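You operate a simulated robot arm through the tools that you are given. There is no shell and no other tool. Be economical: measure what you need, move in short steps, check, and stop when the job is done.

You are at the controls of a simulated robot arm. One attempt, no reset.

TASK
Take the white clothes peg from the work table and put it on the set of notes there.
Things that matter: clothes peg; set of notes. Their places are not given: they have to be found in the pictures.

Only the result counts: the job must be done as asked and must still hold three seconds after the hand-in. Knocking over, shifting, dropping, spilling or breaking anything else fails it.

THE ROBOT
A 7-joint arm with a two-finger parallel gripper, fixed in place. Base frame: the origin is at the foot of the arm, x ahead of it, y to its left, z up; the work surface is at about z = 0. Units: m, degrees, N and s.
With the tool pointing down near the work surface it reaches from about 0.24 to 0.62 m from the base axis. Its first joint turns from -66.0 to 66.0 degrees. Payload 2.6 kg.
The tool frame sits at the grasp point between the pads (the TCP): z along the fingers, y along the line on which they close. The tips reach 0.03 m beyond it. Largest opening 0.094 m; finger width 0.028, thickness 0.01; the body of the gripper, 0.05 by 0.096 m, starts 0.055 m behind the TCP.
Orientation is that of the tool frame in the base frame, as a unit quaternion [x, y, z, w]. With the fingers straight down and closing along the base's y, the tool's x points along the base's -x, its y along +y and its z along -z.

THE INTERFACE
- The arm moves only by the tool jog_arm. Its arguments are lists of equal length, an entry for each row: "fingers": the finger opening in m, from 0 to 0.094; "dp": the shift along the tool's x, y, z in m, a list of three; "yaw": the turn about the tool's z in degrees. In form: {"fingers": [fingers, ...], "dp": [[tx, ty, tz], ...], "yaw": [yaw, ...]}. A call has 1 to 20 rows; each row shifts and turns the commanded pose from where the row before left it, along the tool's axes as they then stand. Rows are played at 5 a second. More than 0.05 m and 8.6 degrees between two rows, or a gripper value outside its range, and nothing of the call is played. A pose out of reach is approached as far as the arm can. The call stops where the force on the tool passes 40 N (or 10 N more than at its start, if that is more) or the arm is blocked; 0.2 s more then pass. The fingers move at their own pace (about 0.072 m/s each) and stop on an object; they squeeze with about 26 N. The grip force told is the motor's: it shows also when the fingers shut on nothing. Time passes only in rows, and 0.2 s behind the last, so rows that do not move let the fingers close. The reply holds the time, the measured pose of the TCP, the force on the tool along the base axes, the opening and the grip force, in the units named above and with some noise, and new pictures: "views" is both (left out), scene, wrist or none.
- Cameras (640 x 400 px; columns grow to the right, rows downward): "scene" is fixed at [0.0156, 0.4384, 0.5592]; the picture's right is [-0.83, -0.56, 0.00], its down [-0.40, 0.59, -0.71] and it looks along [0.39, -0.58, -0.71] (base axes); focal length 346 px, centre (320, 200). "wrist" rides on the gripper at [-0.037, 0, -0.058] in the tool frame; the picture's right is [0.00, -1.00, 0.00], its down [0.97, 0.00, -0.24] and it looks along [0.24, 0.00, 0.97] (tool axes); focal length 218 px, centre (320, 200).
- locate(camera, pixels): for up to 12 pixels [column, row] of the newest picture of that camera ("zoom" is the newest enlarged one), the place [x, y, z] in the base frame of the surface seen there, good to about 0.003 m, but the place of the scene camera against the robot may be out by one fixed shift of up to 0.025 m in any direction. The clock stands still meanwhile.
- enlarge(camera, box): a new picture of the part [left, top, right, bottom] of that camera's present view, enlarged. The clock stands still meanwhile.
- job_done(): hands the job in; it is judged then, once.

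Go step by step. Measure first, check grasps and placings, and put right what went wrong. The budget is 60 turns and 120 pictures, counting those below and the enlarged ones. Unless the task says otherwise, let go and move clear before handing in, and close with one line.

The tools are called after "Emit:" by a JSON object that holds its "api" and its "payload". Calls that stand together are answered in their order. jog_arm: Moves the arm, as the interface text tells. Its arguments: {"type":"object","properties":{"fingers":{"type":"array","items":{"type":"number"}},"dp":{"type":"array","items":{"type":"array","items":{"type":"number"}}},"yaw":{"type":"array","items":{"type":"number"}},"views":{"type":"string","enum":["both","scene","wrist","none"]}},"required":["fingers","dp","yaw"]} The other tools are called the same way: locate (camera, pixels) gives the place of the surface under pixels of a picture; enlarge (camera, box) takes an enlarged picture of a part of a camera's view; job_done () hands the job in.

At the start:

```text
time: 0.0
tcp_pos: [0.2891, 0.2002, 0.2255]
orientation: [0.0, 1.0, 0.001, 0.0]
ft_force: [-0.3, 0.6, 0.4]
grip_width: 0.0939
grasp_force: 0.0
```

scene: 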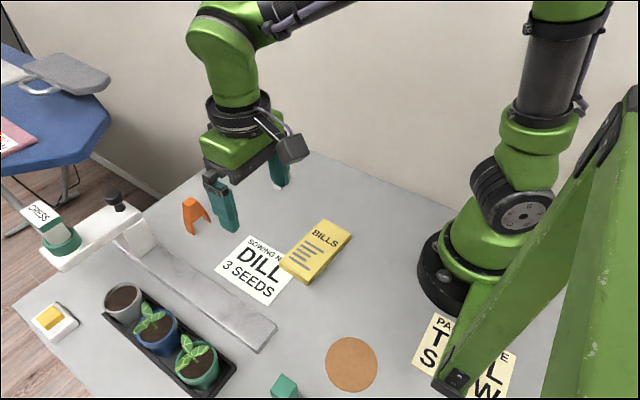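
wrist: 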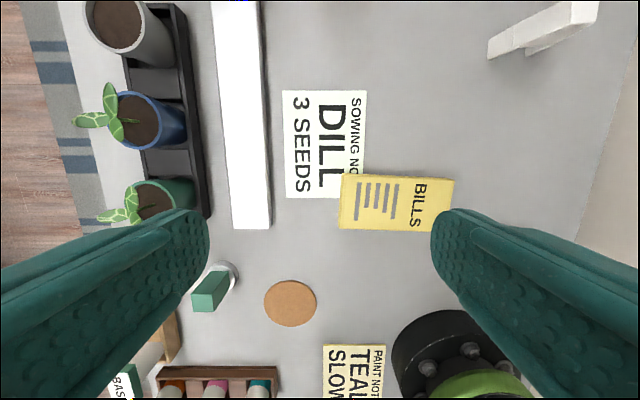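

The scene shows an orange peg-like thing at (195,213) and something white at (278,170), which the wrist view shows at (540,30). There are several papers: the DILL card, the BILLS pad and a paint note. I'll look closer before moving.

Emit:
{"api": "enlarge", "payload": {"camera": "scene", "box": [160, 140, 370, 310]}}

Emit:
{"api": "enlarge", "payload": {"camera": "wrist", "box": [270, 0, 640, 240]}}

Emit:
{"api": "enlarge", "payload": {"camera": "scene", "box": [260, 290, 540, 400]}}

Emit:
{"api": "locate", "payload": {"camera": "wrist", "pixels": [[490, 50], [540, 30], [590, 10], [400, 203], [345, 175], [452, 180], [448, 230], [340, 227], [300, 110], [400, 100], [528, 48], [560, 5]]}}

```text
2.35 times, centred on (265, 225) of scene
```

zoom: 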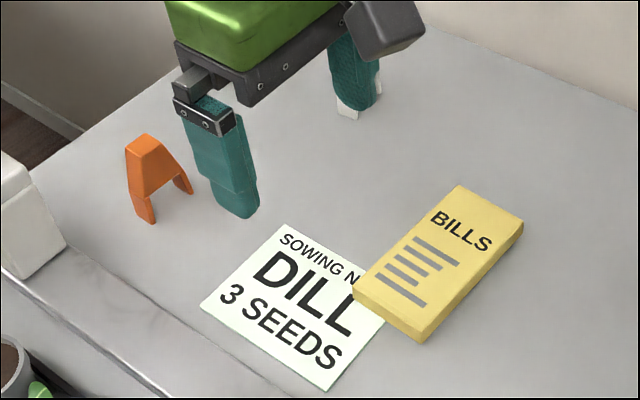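

```text
1.67 times, centred on (455, 120) of wrist
```

zoom: 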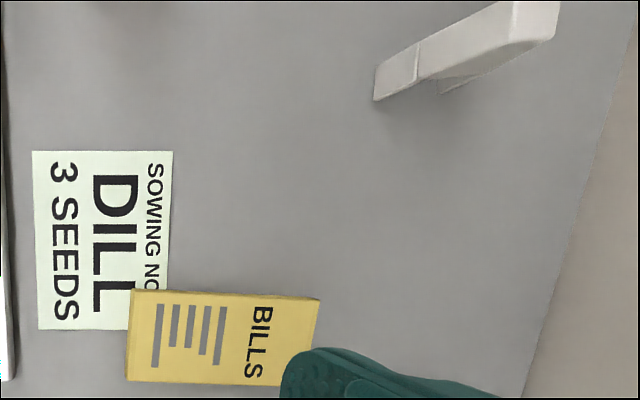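

```text
2.29 times, centred on (400, 345) of scene
```

zoom: 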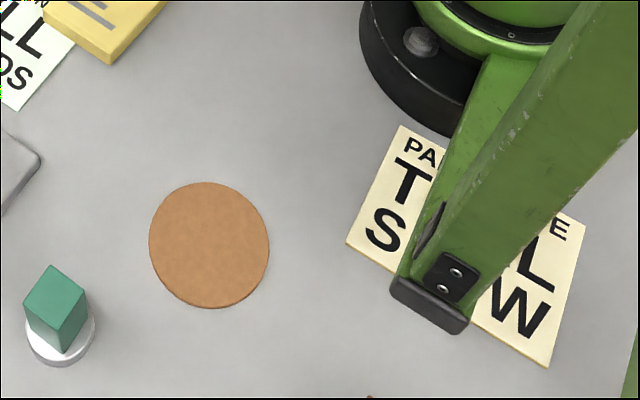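

```text
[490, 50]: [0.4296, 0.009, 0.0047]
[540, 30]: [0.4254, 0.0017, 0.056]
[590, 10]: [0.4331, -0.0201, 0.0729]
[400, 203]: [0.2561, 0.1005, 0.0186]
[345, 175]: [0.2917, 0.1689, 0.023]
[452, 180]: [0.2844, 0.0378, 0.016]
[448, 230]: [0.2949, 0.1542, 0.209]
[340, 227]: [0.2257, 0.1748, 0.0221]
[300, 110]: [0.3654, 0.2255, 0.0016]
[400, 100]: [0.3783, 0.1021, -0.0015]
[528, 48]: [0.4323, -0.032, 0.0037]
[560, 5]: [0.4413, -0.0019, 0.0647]
```

BILLS is a thick stack about 2 cm high, and the white peg stands near (0.43, 0, 0.07 tall). I'll move the arm up and over for a better look at the peg and the rest of the table.

Emit:
{"api": "jog_arm", "payload": {"fingers": [0.094, 0.094, 0.094, 0.094, 0.094, 0.094], "dp": [[0, -0.03, -0.02], [-0.01, -0.04, -0.02], [-0.01, -0.04, 0], [-0.01, -0.04, 0], [0, -0.02, 0], [0, 0, 0]], "yaw": [0, 0, 0, 0, 0, 0]}}

```text
time: 1.4
tcp_pos: [0.3198, 0.0302, 0.265]
orientation: [-0.002, 1.0, 0.0, 0.001]
ft_force: [-0.2, 0.2, 0.0]
grip_width: 0.094
grasp_force: 0.1
```

scene: 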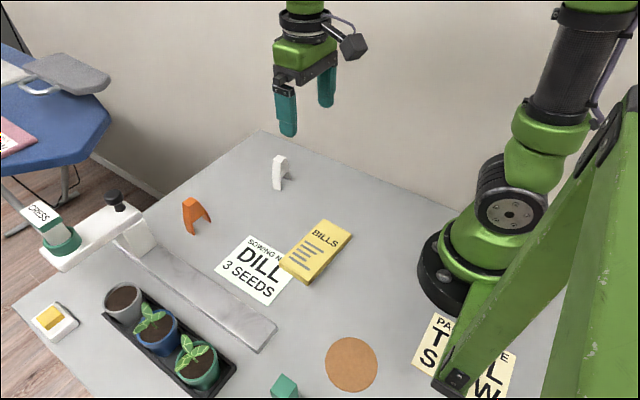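
wrist: 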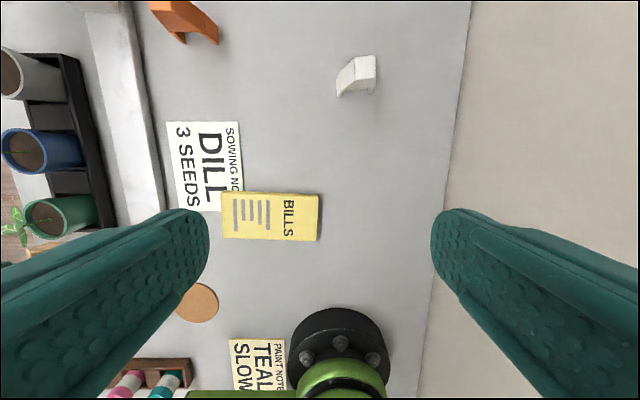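

The peg is visible at wrist (358,75). BILLS at (270,215) is the only stack of notes. I'll enlarge the peg and measure it.

Emit:
{"api": "enlarge", "payload": {"camera": "scene", "box": [240, 130, 320, 200]}}

Emit:
{"api": "enlarge", "payload": {"camera": "wrist", "box": [310, 40, 406, 100]}}

Emit:
{"api": "locate", "payload": {"camera": "wrist", "pixels": [[358, 62], [374, 60], [374, 72], [360, 75], [356, 60], [345, 75], [340, 92], [337, 85], [223, 193], [318, 196], [316, 240], [223, 237]]}}

```text
5.71 times, centred on (280, 165) of scene
```

zoom: 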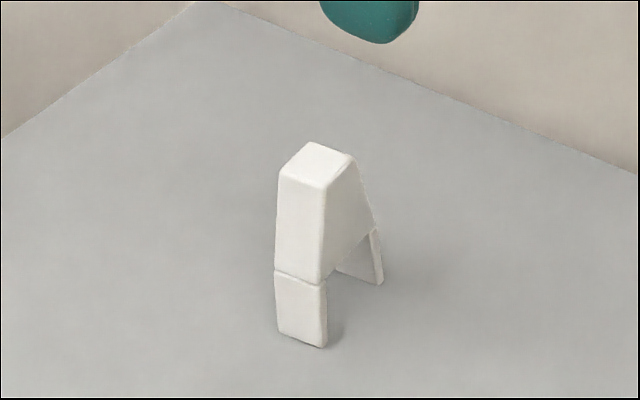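

```text
6.67 times, centred on (358, 70) of wrist
```

zoom: 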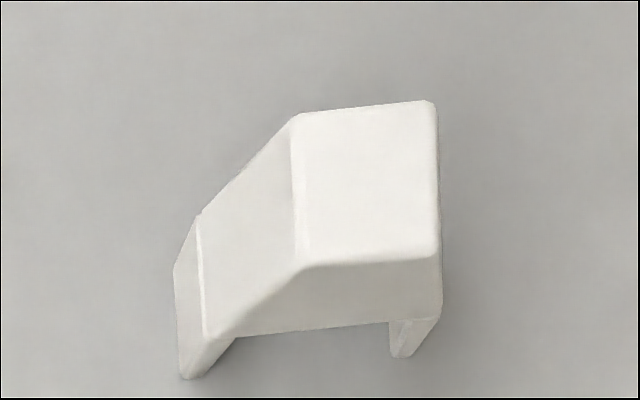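

```text
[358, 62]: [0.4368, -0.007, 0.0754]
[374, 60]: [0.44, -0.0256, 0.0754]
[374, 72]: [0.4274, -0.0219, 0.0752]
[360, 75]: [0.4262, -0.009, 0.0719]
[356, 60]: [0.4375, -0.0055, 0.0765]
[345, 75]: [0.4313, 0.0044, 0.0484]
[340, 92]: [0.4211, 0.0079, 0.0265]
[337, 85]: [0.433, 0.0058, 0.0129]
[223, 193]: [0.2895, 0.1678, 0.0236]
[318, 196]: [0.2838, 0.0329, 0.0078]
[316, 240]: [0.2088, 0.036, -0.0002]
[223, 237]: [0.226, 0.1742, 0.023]
```

The peg is about 22 mm thick with its flat sides facing ±x (tilted about 5°), its legs spread along y, and its top at (0.434, -0.016, 0.075). I'll turn the gripper -95° so it closes along x, with the camera away from the wall, then hover above the peg.

Emit:
{"api": "jog_arm", "payload": {"fingers": [0.094, 0.094, 0.094, 0.094, 0.094, 0.094, 0.094, 0.094, 0.094, 0.094, 0.094, 0.094, 0.094, 0.094, 0.094, 0.094, 0.094], "dp": [[-0.03, -0.012, 0], [-0.03, -0.012, 0], [-0.03, -0.012, 0], [-0.024, -0.01, 0], [0, 0, 0], [0, 0, 0], [0, 0, 0], [0, 0, 0], [0, 0, 0], [0, 0, 0], [0, 0, 0], [0, 0, 0], [0, 0, 0.02], [0, 0, 0.02], [0, 0, 0.02], [0, 0, 0.02], [0, 0, 0]], "yaw": [-7.9, -7.9, -7.9, -7.9, -7.9, -7.9, -7.9, -7.9, -7.9, -7.9, -8, -8, 0, 0, 0, 0, 0]}}

```text
time: 5.0
tcp_pos: [0.4396, 0.0078, 0.1864]
orientation: [0.738, -0.675, 0.0, 0.0]
ft_force: [-0.2, -0.4, -0.8]
grip_width: 0.0943
grasp_force: 0.1
```

scene: 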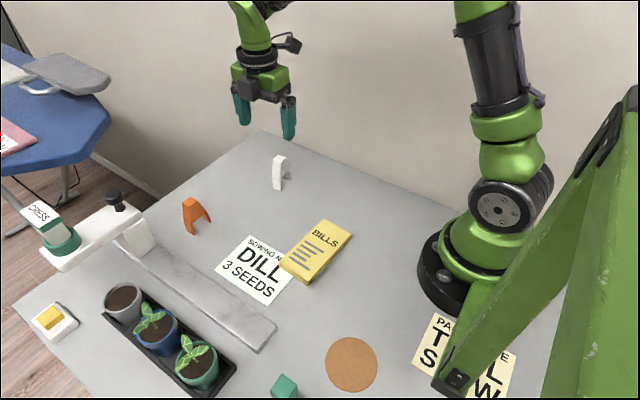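
wrist: 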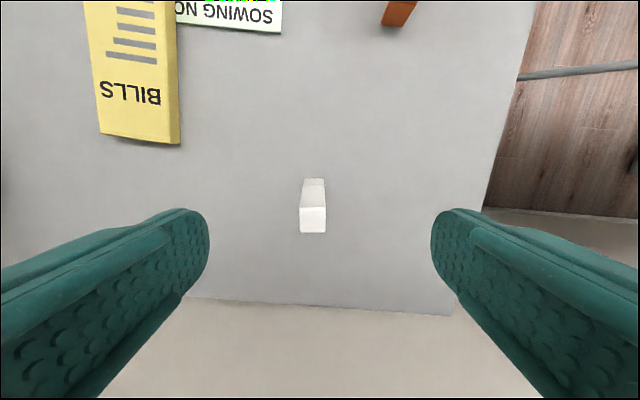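

The yaw succeeded (orientation about -95°), and the peg is at wrist (312,205), nicely aligned. I'll remeasure it.

Emit:
{"api": "enlarge", "payload": {"camera": "wrist", "box": [272, 160, 352, 250]}}

Emit:
{"api": "locate", "payload": {"camera": "wrist", "pixels": [[303, 211], [322, 211], [303, 229], [322, 229], [312, 220], [306, 182], [321, 182], [313, 200], [101, 132], [177, 142]]}}

```text
4.44 times, centred on (312, 205) of wrist
```

zoom: 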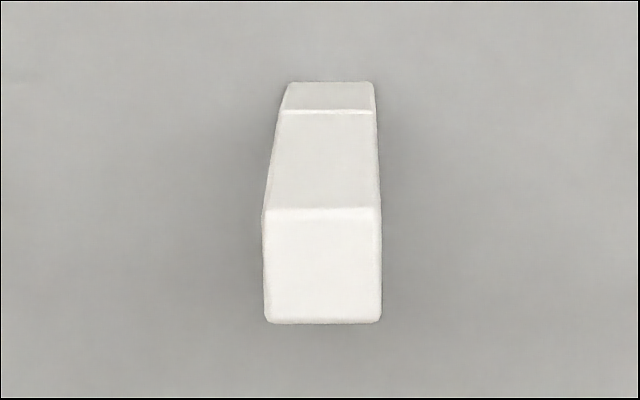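

```text
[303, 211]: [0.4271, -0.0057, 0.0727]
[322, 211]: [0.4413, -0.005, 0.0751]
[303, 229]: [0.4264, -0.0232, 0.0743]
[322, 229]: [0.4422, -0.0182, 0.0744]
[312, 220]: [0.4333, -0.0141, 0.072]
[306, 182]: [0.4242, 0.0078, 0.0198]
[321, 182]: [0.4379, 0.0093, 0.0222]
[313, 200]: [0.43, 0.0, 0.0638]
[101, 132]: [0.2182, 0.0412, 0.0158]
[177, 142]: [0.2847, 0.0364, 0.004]
```

The peg centre is (0.434, -0.014). I'll correct the hover, descend to TCP z≈0.05, and check before closing.

Emit:
{"api": "jog_arm", "payload": {"fingers": [0.07, 0.07, 0.07, 0.07, 0.07, 0.07, 0.07, 0.07, 0.07, 0.07, 0.07], "dp": [[0.0107, 0.0037, 0], [0.0107, 0.0037, 0], [0, 0, 0], [0, 0, 0.02], [0, 0, 0.02], [0, 0, 0.02], [0, 0, 0.02], [0, 0, 0.02], [0, 0, 0.02], [0, 0, 0.014], [0, 0, 0]], "yaw": [0, 0, 0, 0, 0, 0, 0, 0, 0, 0, 0]}}

```text
time: 7.4
tcp_pos: [0.4322, -0.0138, 0.0522]
orientation: [0.737, -0.675, 0.0, -0.001]
ft_force: [0.7, 0.2, 1.2]
grip_width: 0.0702
grasp_force: 0.1
```

scene: 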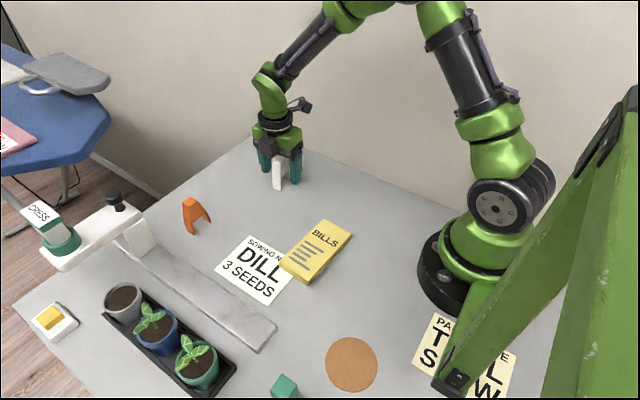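
wrist: 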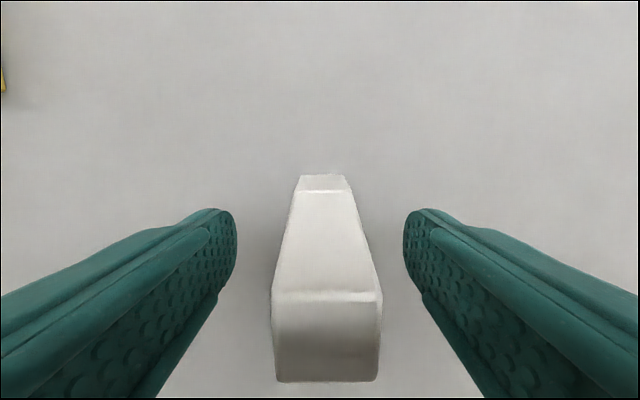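

The peg at wrist (327,335) lies between the pads, so I'll close on it and lift slightly.

Emit:
{"api": "jog_arm", "payload": {"fingers": [0.04, 0.03, 0.0, 0.0, 0.0, 0.0, 0.0, 0.0, 0.0, 0.0], "dp": [[0, 0, 0], [0, 0, 0], [0, 0, 0], [0, 0, 0], [0, 0, 0], [0, 0, -0.01], [0, 0, -0.02], [0, 0, -0.03], [0, 0, -0.03], [0, 0, 0]], "yaw": [0, 0, 0, 0, 0, 0, 0, 0, 0, 0]}}

```text
time: 9.6
tcp_pos: [0.4338, -0.0144, 0.1424]
orientation: [0.738, -0.675, 0.0, 0.0]
ft_force: [0.3, -0.4, -0.3]
grip_width: 0.0251
grasp_force: 26.0
```

scene: 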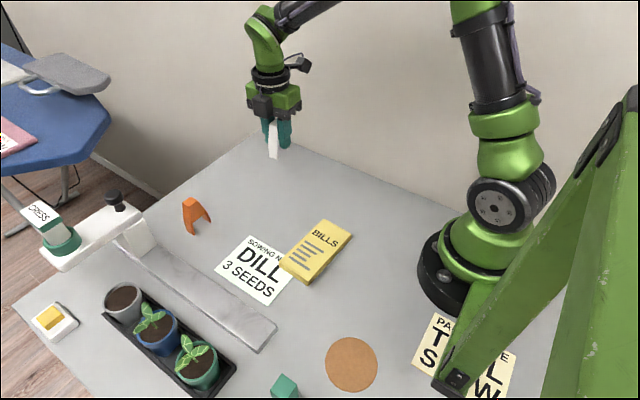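
wrist: 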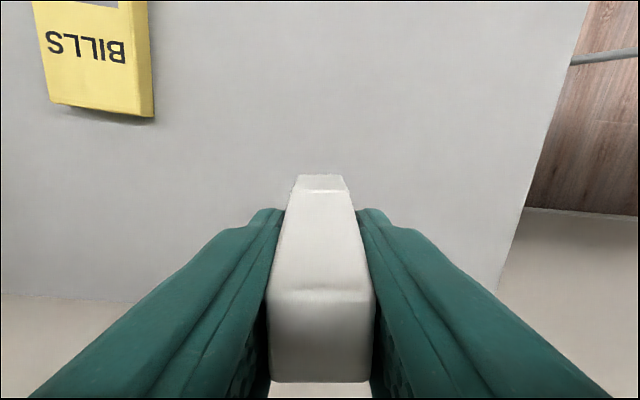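

The peg is held (width 0.025, grip 26 N) and lifted. The BILLS stack centre is about (0.255, 0.105) with its top at z≈0.023, so I'll move above it.

Emit:
{"api": "jog_arm", "payload": {"fingers": [0, 0, 0, 0, 0, 0, 0, 0, 0, 0], "dp": [[-0.0168, 0.021, 0], [-0.0168, 0.021, 0], [-0.0168, 0.021, 0], [-0.0168, 0.021, 0], [-0.0168, 0.021, 0], [-0.0168, 0.021, 0], [-0.0168, 0.021, 0], [-0.0168, 0.021, 0], [0, 0, 0], [0, 0, 0]], "yaw": [0, 0, 0, 0, 0, 0, 0, 0, 0, 0]}}

```text
time: 11.8
tcp_pos: [0.255, 0.1058, 0.1428]
orientation: [0.737, -0.676, 0.0, 0.0]
ft_force: [-0.1, -0.3, -0.2]
grip_width: 0.0253
grasp_force: 26.4
```

scene: 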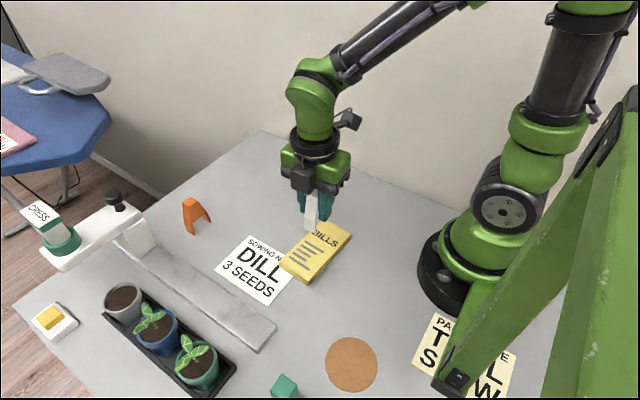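
wrist: 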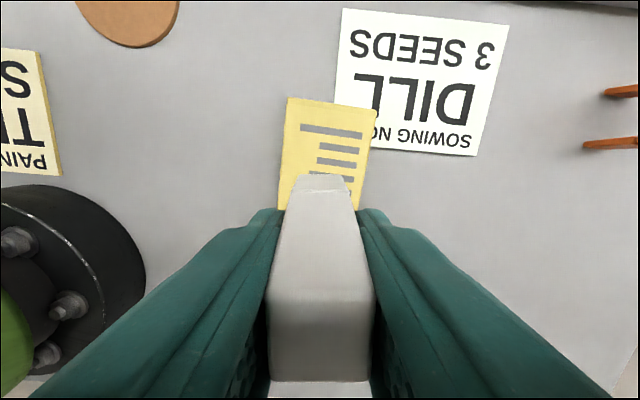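

I'm above the stack. I'll recheck its visible surface at wrist (290-370, 105-180) for position, height and any tilt.

Emit:
{"api": "locate", "payload": {"camera": "wrist", "pixels": [[291, 103], [370, 113], [284, 180], [363, 180], [330, 115], [310, 160], [360, 200]]}}

```text
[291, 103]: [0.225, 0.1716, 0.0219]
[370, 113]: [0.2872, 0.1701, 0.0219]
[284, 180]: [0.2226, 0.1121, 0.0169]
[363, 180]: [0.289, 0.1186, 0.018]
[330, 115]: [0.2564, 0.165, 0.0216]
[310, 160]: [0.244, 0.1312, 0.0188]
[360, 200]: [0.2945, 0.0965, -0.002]
```

The stack spans x 0.225–0.288 with its top at about z 0.018 under the peg, so contact is expected near TCP z≈0.071. I'll descend to just above that.

Emit:
{"api": "jog_arm", "payload": {"fingers": [0, 0, 0, 0, 0, 0], "dp": [[0, 0, 0.02], [0, 0, 0.02], [0, 0, 0.015], [0, 0, 0.01], [0, 0, 0], [0, 0, 0]], "yaw": [0, 0, 0, 0, 0, 0]}}

Emit:
{"api": "enlarge", "payload": {"camera": "scene", "box": [265, 180, 365, 290]}}

```text
time: 13.2
tcp_pos: [0.2548, 0.1054, 0.077]
orientation: [0.738, -0.675, 0.0, -0.001]
ft_force: [-1.0, -0.2, 0.7]
grip_width: 0.0251
grasp_force: 26.0
```

scene: 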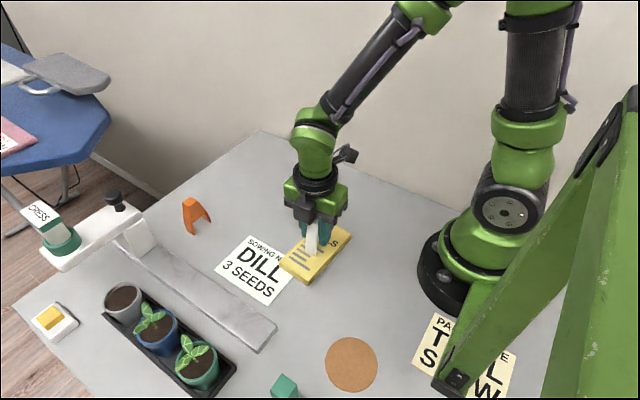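
wrist: 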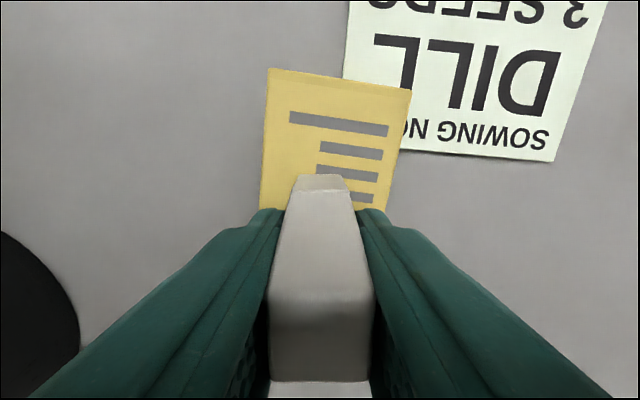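

```text
3.64 times, centred on (315, 235) of scene
```

zoom: 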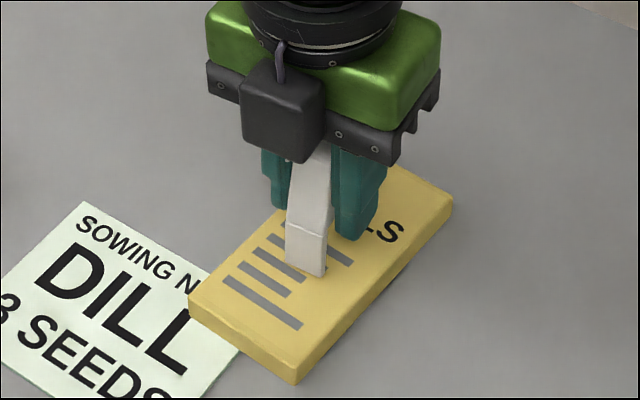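

No contact yet (fz 0.7). I'll step down in 1 mm rows and watch the force.

Emit:
{"api": "jog_arm", "payload": {"fingers": [0, 0, 0, 0, 0], "dp": [[0, 0, 0.001], [0, 0, 0.001], [0, 0, 0.001], [0, 0, 0.001], [0, 0, 0]], "yaw": [0, 0, 0, 0, 0], "views": "none"}}

```text
time: 14.4
tcp_pos: [0.2548, 0.1049, 0.0724]
orientation: [0.738, -0.675, 0.0, 0.0]
ft_force: [0.5, 0.2, 0.1]
grip_width: 0.0251
grasp_force: 26.4
```

No contact yet at z 0.0724, so I'll go on a little.

Emit:
{"api": "jog_arm", "payload": {"fingers": [0, 0, 0, 0], "dp": [[0, 0, 0.001], [0, 0, 0.001], [0, 0, 0], [0, 0, 0]], "yaw": [0, 0, 0, 0], "views": "none"}}

```text
time: 15.4
tcp_pos: [0.2552, 0.1048, 0.0712]
orientation: [0.737, -0.676, 0.001, -0.001]
ft_force: [-2.0, -0.9, 17.4]
grip_width: 0.025
grasp_force: 25.9
```

Contact is made at z 0.0712 (17 N). I'll ease up a fraction to unload, then open and check.

Emit:
{"api": "jog_arm", "payload": {"fingers": [0, 0, 0.026, 0.03, 0.036, 0.045, 0.055, 0.055], "dp": [[0, 0, -0.0007], [0, 0, 0], [0, 0, 0], [0, 0, 0], [0, 0, 0], [0, 0, 0], [0, 0, 0], [0, 0, 0]], "yaw": [0, 0, 0, 0, 0, 0, 0, 0]}}

```text
time: 17.2
tcp_pos: [0.255, 0.1061, 0.072]
orientation: [0.737, -0.676, 0.0, -0.001]
ft_force: [0.0, -0.2, -0.5]
grip_width: 0.055
grasp_force: 0.1
```

scene: 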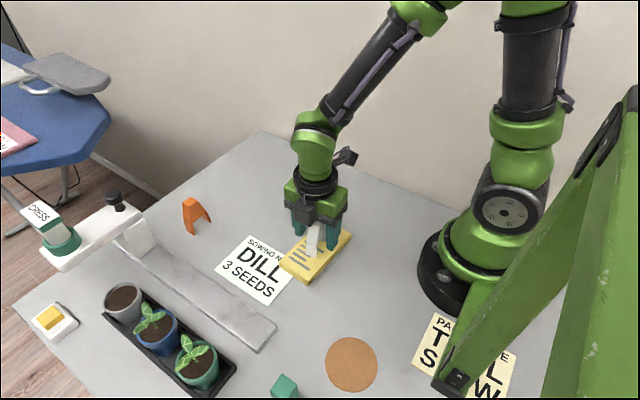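
wrist: 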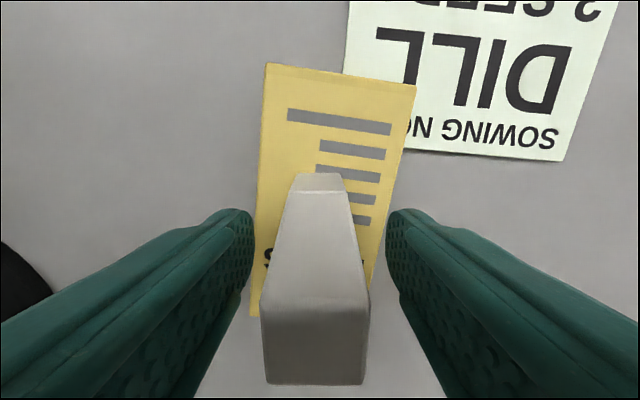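

The peg stands free on the stack (wrist 315,290) with the fingers clear on both sides. I'll open a bit more and lift straight up.

Emit:
{"api": "jog_arm", "payload": {"fingers": [0.07, 0.07, 0.07, 0.07, 0.07, 0.07, 0.07, 0.07], "dp": [[0, 0, 0], [0, 0, -0.01], [0, 0, -0.02], [0, 0, -0.03], [0, 0, -0.03], [0, 0, -0.03], [0, 0, 0], [0, 0, 0]], "yaw": [0, 0, 0, 0, 0, 0, 0, 0]}}

Emit:
{"api": "enlarge", "payload": {"camera": "scene", "box": [265, 180, 365, 290]}}

```text
time: 19.0
tcp_pos: [0.2545, 0.1063, 0.1939]
orientation: [0.738, -0.675, 0.0, 0.0]
ft_force: [0.2, -0.2, 0.7]
grip_width: 0.07
grasp_force: 0.1
```

scene: 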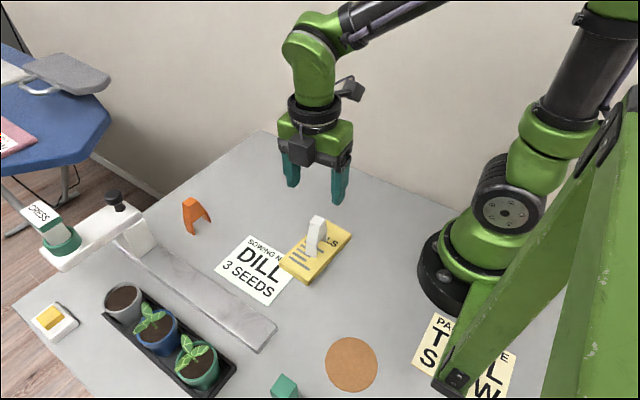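
wrist: 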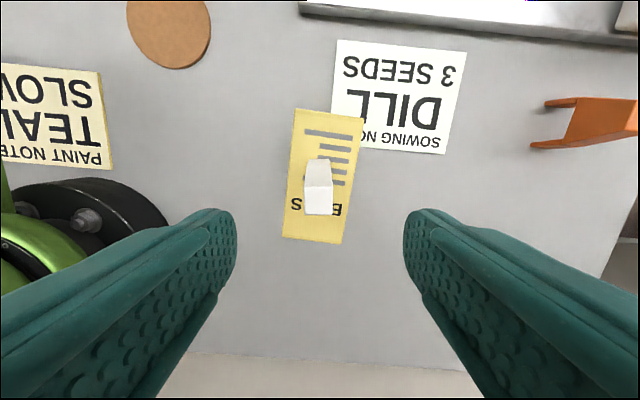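

```text
3.64 times, centred on (315, 235) of scene
```

zoom: 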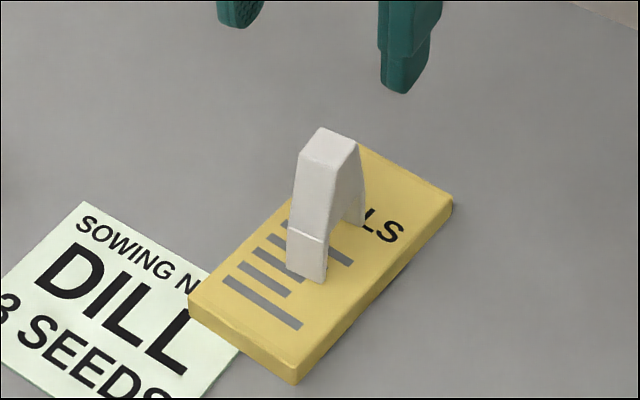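

The peg stands upright on the BILLS stack (zoom 325,205), the stack and the other objects have not moved, and the gripper is clear. I'm handing in.

Emit:
{"api": "job_done", "payload": {}}

```text
The job is handed in.
```

I put the white clothes peg upright on the yellow BILLS stack, which I took to be the set of notes. The gripper is clear, and the last pictures show nothing else moved.
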